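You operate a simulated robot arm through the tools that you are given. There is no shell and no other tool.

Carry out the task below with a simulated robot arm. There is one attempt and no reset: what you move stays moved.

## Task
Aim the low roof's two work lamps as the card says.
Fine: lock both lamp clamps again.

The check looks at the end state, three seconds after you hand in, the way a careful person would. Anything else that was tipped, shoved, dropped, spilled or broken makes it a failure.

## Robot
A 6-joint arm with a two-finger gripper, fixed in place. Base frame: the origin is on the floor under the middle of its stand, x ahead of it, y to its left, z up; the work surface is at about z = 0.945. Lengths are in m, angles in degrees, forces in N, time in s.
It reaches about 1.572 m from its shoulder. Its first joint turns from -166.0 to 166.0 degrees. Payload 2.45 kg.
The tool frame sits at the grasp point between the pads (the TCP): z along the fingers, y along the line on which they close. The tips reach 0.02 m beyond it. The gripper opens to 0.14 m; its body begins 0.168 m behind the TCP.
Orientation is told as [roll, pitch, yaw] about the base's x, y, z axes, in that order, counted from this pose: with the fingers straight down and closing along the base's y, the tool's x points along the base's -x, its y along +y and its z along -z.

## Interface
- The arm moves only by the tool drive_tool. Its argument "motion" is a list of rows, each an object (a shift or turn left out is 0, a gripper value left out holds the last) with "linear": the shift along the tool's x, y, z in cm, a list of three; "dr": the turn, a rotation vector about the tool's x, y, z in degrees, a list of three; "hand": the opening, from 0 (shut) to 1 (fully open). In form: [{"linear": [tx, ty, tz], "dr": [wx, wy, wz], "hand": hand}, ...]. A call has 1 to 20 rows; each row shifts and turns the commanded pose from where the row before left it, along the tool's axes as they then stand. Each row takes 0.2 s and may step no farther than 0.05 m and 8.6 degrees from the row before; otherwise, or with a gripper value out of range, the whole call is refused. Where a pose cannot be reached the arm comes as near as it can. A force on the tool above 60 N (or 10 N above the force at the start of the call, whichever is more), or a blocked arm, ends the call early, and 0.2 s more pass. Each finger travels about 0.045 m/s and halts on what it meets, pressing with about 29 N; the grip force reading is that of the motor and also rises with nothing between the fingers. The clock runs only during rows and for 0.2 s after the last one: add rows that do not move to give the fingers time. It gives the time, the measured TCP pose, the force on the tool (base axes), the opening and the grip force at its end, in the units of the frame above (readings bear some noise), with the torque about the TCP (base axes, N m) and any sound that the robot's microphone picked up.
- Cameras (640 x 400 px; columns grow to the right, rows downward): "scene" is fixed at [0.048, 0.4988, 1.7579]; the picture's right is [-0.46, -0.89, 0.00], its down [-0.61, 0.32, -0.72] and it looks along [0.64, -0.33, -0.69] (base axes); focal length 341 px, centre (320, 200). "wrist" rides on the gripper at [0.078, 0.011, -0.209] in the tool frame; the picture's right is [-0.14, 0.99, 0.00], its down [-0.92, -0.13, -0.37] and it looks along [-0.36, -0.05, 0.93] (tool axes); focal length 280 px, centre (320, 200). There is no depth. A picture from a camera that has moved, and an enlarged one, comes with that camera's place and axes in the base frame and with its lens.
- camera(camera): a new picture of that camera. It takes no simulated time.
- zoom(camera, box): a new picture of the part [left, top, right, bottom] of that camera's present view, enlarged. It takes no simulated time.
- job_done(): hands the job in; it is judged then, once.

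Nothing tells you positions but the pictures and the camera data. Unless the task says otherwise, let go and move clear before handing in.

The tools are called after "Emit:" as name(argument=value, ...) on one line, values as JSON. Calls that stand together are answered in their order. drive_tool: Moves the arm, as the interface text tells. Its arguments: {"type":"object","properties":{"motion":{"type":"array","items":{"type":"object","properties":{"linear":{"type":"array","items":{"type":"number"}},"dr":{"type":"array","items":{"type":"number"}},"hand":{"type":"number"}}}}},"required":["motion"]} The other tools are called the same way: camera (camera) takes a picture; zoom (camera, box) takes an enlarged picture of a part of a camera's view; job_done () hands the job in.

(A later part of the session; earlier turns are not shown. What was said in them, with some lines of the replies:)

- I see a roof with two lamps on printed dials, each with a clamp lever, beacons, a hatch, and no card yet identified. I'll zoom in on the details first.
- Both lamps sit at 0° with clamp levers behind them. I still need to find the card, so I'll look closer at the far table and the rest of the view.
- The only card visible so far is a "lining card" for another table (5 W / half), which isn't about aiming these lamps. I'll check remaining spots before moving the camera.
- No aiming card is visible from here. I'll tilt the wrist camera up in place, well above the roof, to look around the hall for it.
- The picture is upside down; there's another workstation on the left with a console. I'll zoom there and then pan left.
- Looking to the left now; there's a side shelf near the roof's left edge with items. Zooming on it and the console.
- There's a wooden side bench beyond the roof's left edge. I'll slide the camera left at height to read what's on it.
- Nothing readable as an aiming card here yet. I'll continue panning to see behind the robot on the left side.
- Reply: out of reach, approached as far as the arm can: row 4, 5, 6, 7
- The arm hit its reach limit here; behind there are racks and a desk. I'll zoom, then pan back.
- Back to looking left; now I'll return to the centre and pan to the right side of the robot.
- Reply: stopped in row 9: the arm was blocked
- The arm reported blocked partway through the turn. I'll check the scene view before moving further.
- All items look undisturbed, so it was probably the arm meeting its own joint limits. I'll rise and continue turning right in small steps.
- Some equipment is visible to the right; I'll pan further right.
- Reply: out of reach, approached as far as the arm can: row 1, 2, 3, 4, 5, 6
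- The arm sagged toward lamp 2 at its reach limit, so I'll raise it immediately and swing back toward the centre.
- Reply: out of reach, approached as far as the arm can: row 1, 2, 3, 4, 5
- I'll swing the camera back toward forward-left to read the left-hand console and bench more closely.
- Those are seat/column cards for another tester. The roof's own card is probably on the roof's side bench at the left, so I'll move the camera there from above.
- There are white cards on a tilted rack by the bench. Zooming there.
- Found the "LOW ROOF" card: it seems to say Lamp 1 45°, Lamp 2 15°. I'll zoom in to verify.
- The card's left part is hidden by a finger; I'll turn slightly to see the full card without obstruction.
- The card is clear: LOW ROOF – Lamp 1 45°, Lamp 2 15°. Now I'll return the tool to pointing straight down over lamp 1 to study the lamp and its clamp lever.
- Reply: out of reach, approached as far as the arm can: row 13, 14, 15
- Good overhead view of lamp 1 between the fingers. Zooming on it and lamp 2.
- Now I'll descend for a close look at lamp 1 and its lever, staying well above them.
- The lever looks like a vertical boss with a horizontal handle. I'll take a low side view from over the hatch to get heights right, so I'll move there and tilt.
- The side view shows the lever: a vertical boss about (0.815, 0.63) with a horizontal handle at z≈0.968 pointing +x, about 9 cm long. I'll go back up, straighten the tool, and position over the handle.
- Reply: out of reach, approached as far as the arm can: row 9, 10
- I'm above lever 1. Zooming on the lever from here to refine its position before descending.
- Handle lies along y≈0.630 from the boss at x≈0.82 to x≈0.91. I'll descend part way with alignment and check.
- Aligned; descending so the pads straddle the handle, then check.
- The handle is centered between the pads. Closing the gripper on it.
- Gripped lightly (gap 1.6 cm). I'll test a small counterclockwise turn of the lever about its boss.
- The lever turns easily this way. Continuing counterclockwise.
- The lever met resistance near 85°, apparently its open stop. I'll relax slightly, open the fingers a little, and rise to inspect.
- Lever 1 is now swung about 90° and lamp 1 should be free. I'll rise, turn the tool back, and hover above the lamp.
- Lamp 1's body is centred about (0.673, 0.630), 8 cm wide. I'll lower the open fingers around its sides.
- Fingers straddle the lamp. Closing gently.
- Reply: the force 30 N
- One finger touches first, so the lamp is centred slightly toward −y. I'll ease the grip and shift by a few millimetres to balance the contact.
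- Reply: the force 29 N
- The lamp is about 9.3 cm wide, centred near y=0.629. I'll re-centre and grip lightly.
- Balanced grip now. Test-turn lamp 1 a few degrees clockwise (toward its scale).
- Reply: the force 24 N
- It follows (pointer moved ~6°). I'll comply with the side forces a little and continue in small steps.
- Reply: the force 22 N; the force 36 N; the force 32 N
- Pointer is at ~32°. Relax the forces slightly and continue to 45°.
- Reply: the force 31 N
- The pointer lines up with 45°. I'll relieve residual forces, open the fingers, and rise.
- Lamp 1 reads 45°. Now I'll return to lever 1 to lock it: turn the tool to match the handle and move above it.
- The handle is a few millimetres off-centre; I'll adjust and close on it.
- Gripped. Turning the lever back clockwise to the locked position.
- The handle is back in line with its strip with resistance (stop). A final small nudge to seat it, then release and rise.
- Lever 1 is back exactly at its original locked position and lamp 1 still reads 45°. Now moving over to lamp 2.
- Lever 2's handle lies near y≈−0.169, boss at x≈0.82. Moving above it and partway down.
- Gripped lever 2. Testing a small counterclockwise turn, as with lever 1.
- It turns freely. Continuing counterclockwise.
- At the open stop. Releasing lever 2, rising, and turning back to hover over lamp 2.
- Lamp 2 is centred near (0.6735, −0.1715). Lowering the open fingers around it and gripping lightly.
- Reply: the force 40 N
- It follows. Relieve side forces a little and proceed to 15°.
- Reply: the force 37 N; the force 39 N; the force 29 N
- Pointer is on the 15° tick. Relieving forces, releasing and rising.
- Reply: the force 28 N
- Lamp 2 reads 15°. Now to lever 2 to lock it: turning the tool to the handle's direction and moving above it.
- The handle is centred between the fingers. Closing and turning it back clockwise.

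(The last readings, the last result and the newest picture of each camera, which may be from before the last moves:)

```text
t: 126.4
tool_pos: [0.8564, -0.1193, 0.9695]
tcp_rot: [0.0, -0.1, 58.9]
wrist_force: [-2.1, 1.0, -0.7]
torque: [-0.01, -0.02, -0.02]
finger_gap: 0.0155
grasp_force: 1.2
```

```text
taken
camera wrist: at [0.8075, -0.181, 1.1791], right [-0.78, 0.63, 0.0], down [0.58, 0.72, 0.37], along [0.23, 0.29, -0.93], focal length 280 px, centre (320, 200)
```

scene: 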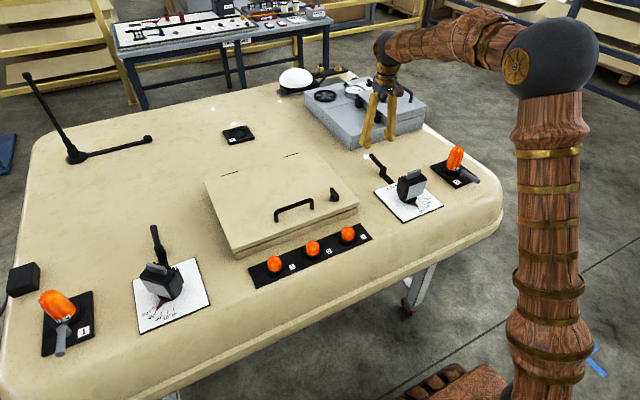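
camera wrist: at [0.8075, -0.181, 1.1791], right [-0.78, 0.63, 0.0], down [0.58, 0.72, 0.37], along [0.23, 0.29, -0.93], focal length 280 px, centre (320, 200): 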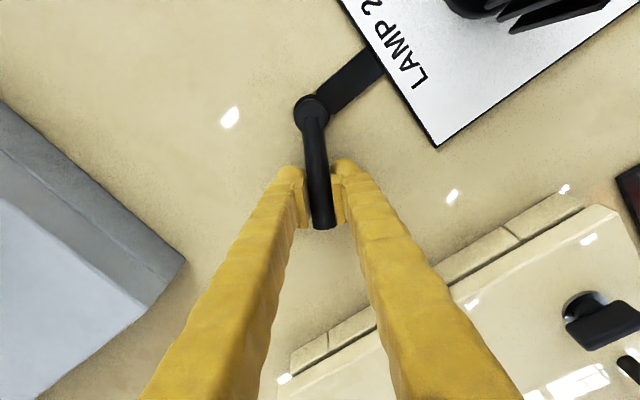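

Emit:
drive_tool(motion=[{"linear": [0.055, -0.82, 0], "dr": [0, 0, 8]}, {"linear": [0.055, -0.82, 0], "dr": [0, 0, 8]}, {"linear": [0.055, -0.82, 0], "dr": [0, 0, 8]}, {"linear": [0.055, -0.82, 0], "dr": [0, 0, 8]}, {"linear": [0.055, -0.82, 0], "dr": [0, 0, 8]}])

Emit:
camera(camera="wrist")

```text
t: 127.6
tool_pos: [0.8841, -0.1506, 0.971]
tcp_rot: [0.1, -0.1, 19.0]
wrist_force: [-0.3, 2.7, -0.8]
torque: [-0.01, -0.01, -0.03]
finger_gap: 0.016
grasp_force: 1.3
```

```text
taken
camera wrist: at [0.8051, -0.1668, 1.1804], right [-0.19, 0.98, 0.0], down [0.91, 0.18, 0.37], along [0.36, 0.07, -0.93], focal length 280 px, centre (320, 200)
```

wrist: 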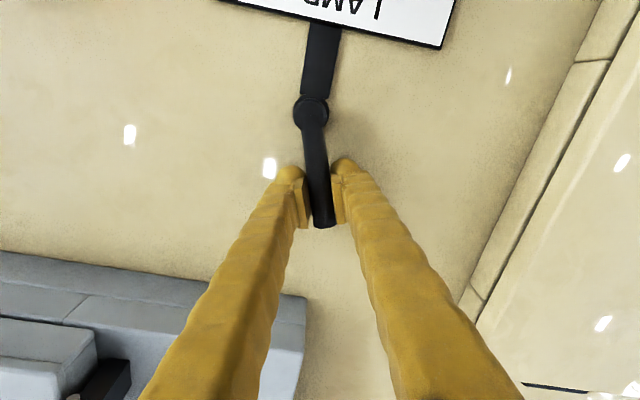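

Emit:
drive_tool(motion=[{"linear": [0.055, -0.85, 0], "dr": [0, 0, 8]}, {"linear": [0.055, -0.85, 0], "dr": [0, 0, 8]}, {"linear": [0, -0.32, 0], "dr": [0, 0, 3]}])

Emit:
zoom(camera="wrist", box=[220, 0, 420, 250])

```text
t: 128.4
tool_pos: [0.8853, -0.1717, 0.9705]
tcp_rot: [0.1, -0.1, 0.0]
wrist_force: [-0.4, 1.8, -1.0]
torque: [-0.02, 0.0, 0.02]
finger_gap: 0.0151
grasp_force: 0.6
```

```text
1.60 times, centred on (320, 125) of wrist
camera zoom: at [0.807, -0.1601, 1.1798], right [0.14, 0.99, 0.0], down [0.92, -0.13, 0.37], along [0.37, -0.05, -0.93], focal length 449 px, centre (320, 320)
```

zoom: 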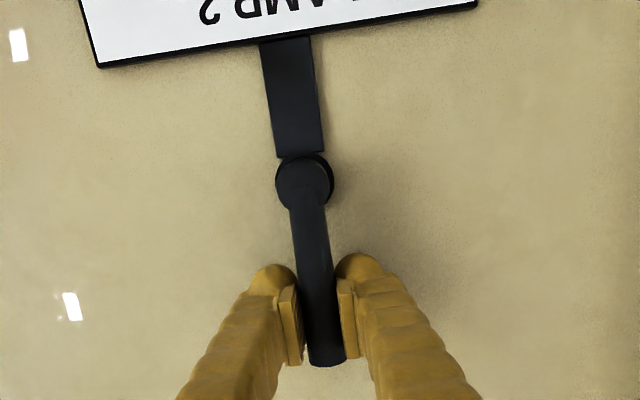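

Nearly in line; a final nudge to seat it against its stop.

Emit:
drive_tool(motion=[{"linear": [0, -0.25, 0]}, {"linear": [0, -0.15, 0]}, {"linear": [0, 0, 0]}])

```text
t: 129.2
tool_pos: [0.8862, -0.1747, 0.9701]
tcp_rot: [0.1, 0.0, 0.0]
wrist_force: [-1.7, 15.0, 5.6]
torque: [0.06, 0.0, -0.03]
finger_gap: 0.0232
grasp_force: 7.0
```

Seated firmly. Backing off, releasing, and rising.

Emit:
drive_tool(motion=[{"linear": [0, 0.3, 0], "hand": 0.2}, {"hand": 0.4}, {"hand": 0.4}, {"hand": 0.4}, {"hand": 0.4}, {"linear": [0, 0, -4]}, {"linear": [0, 0, -4]}, {"linear": [0, 0, -5]}, {"linear": [0, 0, -5]}, {"linear": [0, 0, -5]}, {"linear": [3, 0, -2]}, {"linear": [4, 0, 0]}, {"linear": [4, 0, 0]}, {"linear": [4, 0, 0]}, {"linear": [4, 0, 0]}])

Emit:
camera(camera="wrist")

Emit:
zoom(camera="wrist", box=[240, 60, 400, 250])

Emit:
camera(camera="scene")

Emit:
zoom(camera="scene", box=[350, 130, 490, 230])

Emit:
zoom(camera="scene", box=[120, 210, 240, 340])

```text
t: 132.4
tool_pos: [0.6949, -0.1679, 1.2184]
tcp_rot: [0.1, 0.0, -0.1]
wrist_force: [0.7, -0.3, -0.3]
torque: [0.01, 0.07, -0.02]
finger_gap: 0.056
grasp_force: 0.1
```

```text
taken
camera wrist: at [0.6151, -0.1571, 1.4289], right [0.14, 0.99, 0.0], down [0.92, -0.13, 0.37], along [0.37, -0.05, -0.93], focal length 280 px, centre (320, 200)
```

wrist: 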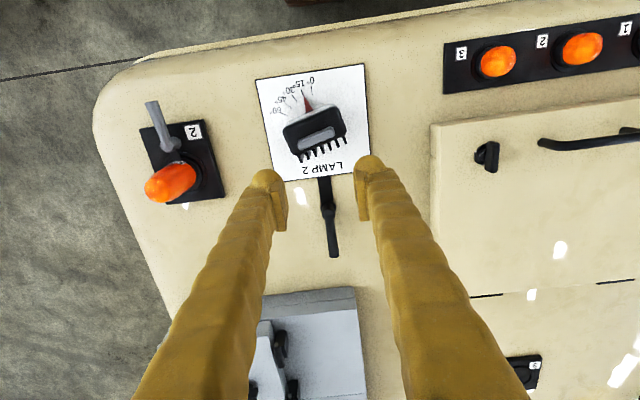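

```text
2.11 times, centred on (320, 155) of wrist
camera zoom: at [0.6151, -0.1571, 1.4289], right [0.14, 0.99, 0.0], down [0.92, -0.13, 0.37], along [0.37, -0.05, -0.93], focal length 590 px, centre (320, 295)
```

zoom: 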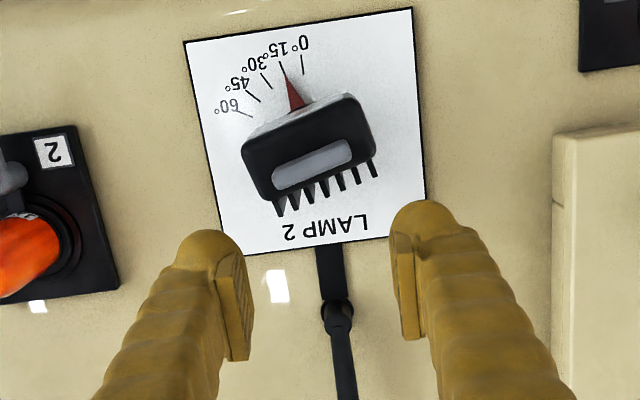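

```text
taken
```

scene: 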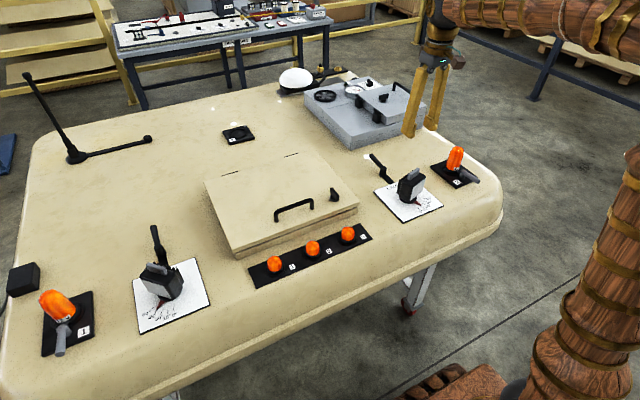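

```text
4.00 times, centred on (420, 180) of scene
camera zoom: at [0.048, 0.4988, 1.7579], right [-0.46, -0.89, 0.0], down [-0.61, 0.32, -0.72], along [0.64, -0.33, -0.69], focal length 1366 px, centre (-80, 280)
```

zoom: 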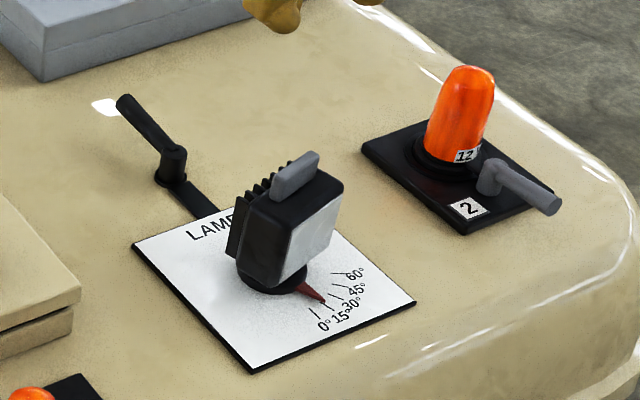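

```text
3.08 times, centred on (180, 275) of scene
camera zoom: at [0.048, 0.4988, 1.7579], right [-0.46, -0.89, 0.0], down [-0.61, 0.32, -0.72], along [0.64, -0.33, -0.69], focal length 1051 px, centre (751, -31)
```

zoom: 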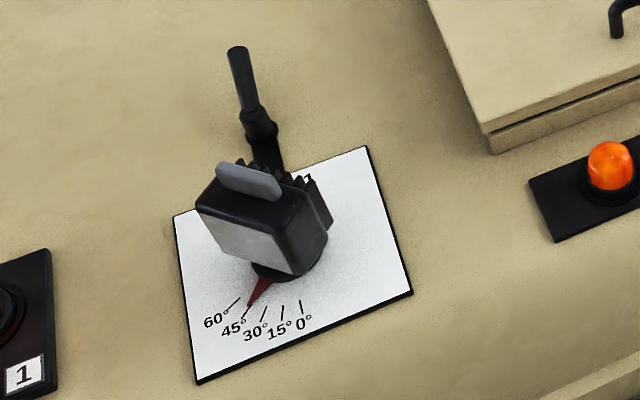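

Both lamps read as the card says (1 at 45°, 2 at 15°), both levers are back in their original locked line, and everything else looks untouched. I'll move the arm clear upward and take a last check.

Emit:
drive_tool(motion=[{"linear": [0, 1, -4.5]}, {"linear": [0, 3, -3.5]}, {"linear": [0, 3.5, -3]}, {"linear": [0, 3.5, -3]}, {"linear": [0, 3.5, -3]}, {"linear": [0, 3.5, 0]}, {"linear": [0, 0, 0]}])

Emit:
camera(camera="wrist")

Emit:
zoom(camera="scene", box=[130, 215, 220, 335])

Emit:
zoom(camera="wrist", box=[180, 60, 330, 260])

Emit:
zoom(camera="wrist", box=[520, 0, 640, 200])

```text
t: 134.0
tool_pos: [0.696, 0.007, 1.3934]
tcp_rot: [0.2, -0.1, 0.0]
wrist_force: [0.5, 0.1, 1.0]
torque: [0.0, 0.0, 0.02]
finger_gap: 0.0559
grasp_force: 0.0
```

```text
taken
camera wrist: at [0.617, 0.0175, 1.6038], right [0.14, 0.99, 0.0], down [0.92, -0.13, 0.37], along [0.37, -0.05, -0.93], focal length 280 px, centre (320, 200)
```

wrist: 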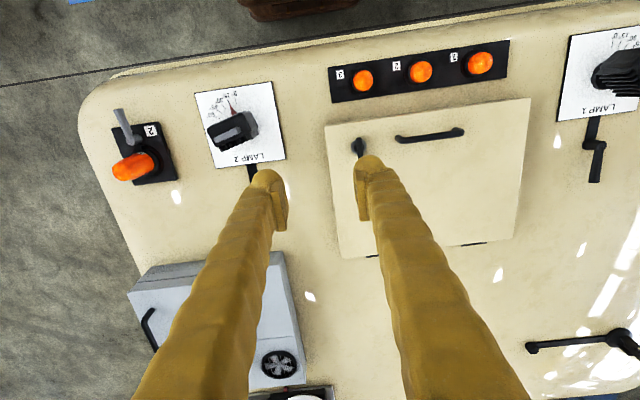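

```text
3.33 times, centred on (175, 275) of scene
camera zoom: at [0.048, 0.4988, 1.7579], right [-0.46, -0.89, 0.0], down [-0.61, 0.32, -0.72], along [0.64, -0.33, -0.69], focal length 1138 px, centre (803, -50)
```

zoom: 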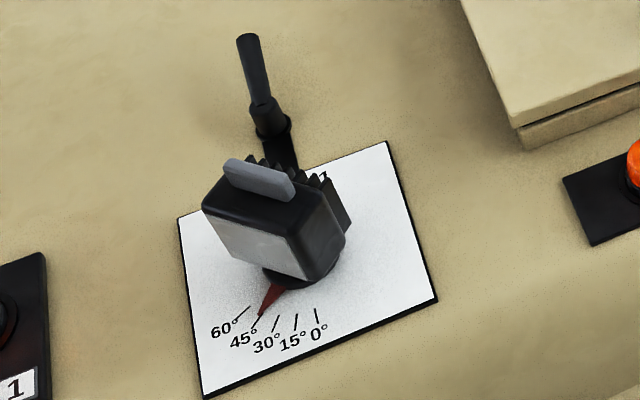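

```text
2.00 times, centred on (255, 160) of wrist
camera zoom: at [0.617, 0.0175, 1.6038], right [0.14, 0.99, 0.0], down [0.92, -0.13, 0.37], along [0.37, -0.05, -0.93], focal length 561 px, centre (450, 280)
```

zoom: 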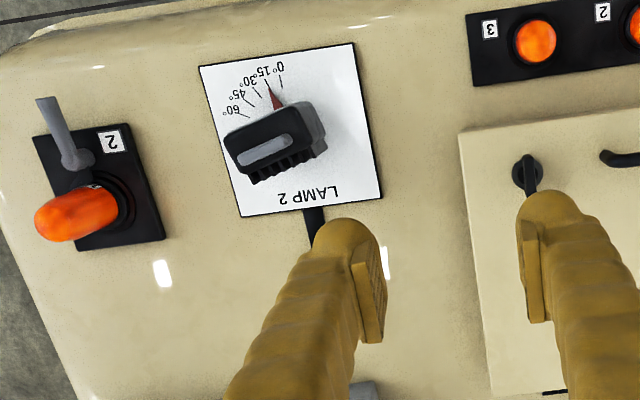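

```text
2.00 times, centred on (580, 100) of wrist
camera zoom: at [0.617, 0.0175, 1.6038], right [0.14, 0.99, 0.0], down [0.92, -0.13, 0.37], along [0.37, -0.05, -0.93], focal length 561 px, centre (-200, 400)
```

zoom: 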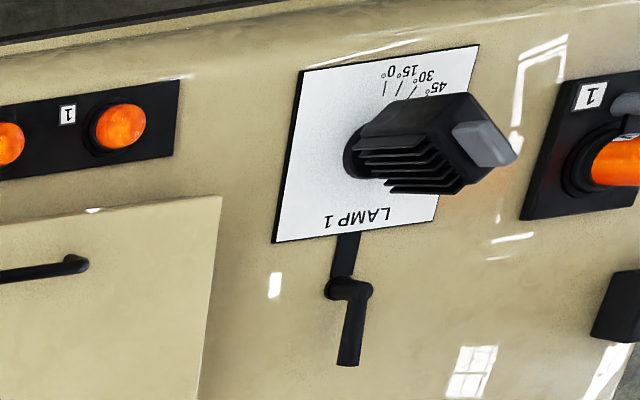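

Lamp 1 points at 45° and lamp 2 at 15°, both clamp levers are locked in their original position, and the arm is clear. Handing in.

Emit:
job_done()

```text
The job is handed in.
```

Both work lamps are aimed as the LOW ROOF card says: lamp 1 at 45° and lamp 2 at 15°. The job is handed in.

- **Aim:** each pointer sat on its tick in the last close-up views.
- **Clamps:** I turned both clamp levers back until they met resistance. In the pictures they match where they stood at the start.
- **Surroundings:** nothing else on the roof looked moved, tipped or damaged. The arm let go and moved clear before I handed in.

The card is on the rack beside the left-hand bench. It also lists filter class, dome, fan and air settings; I left those alone because the task was only the lamps.
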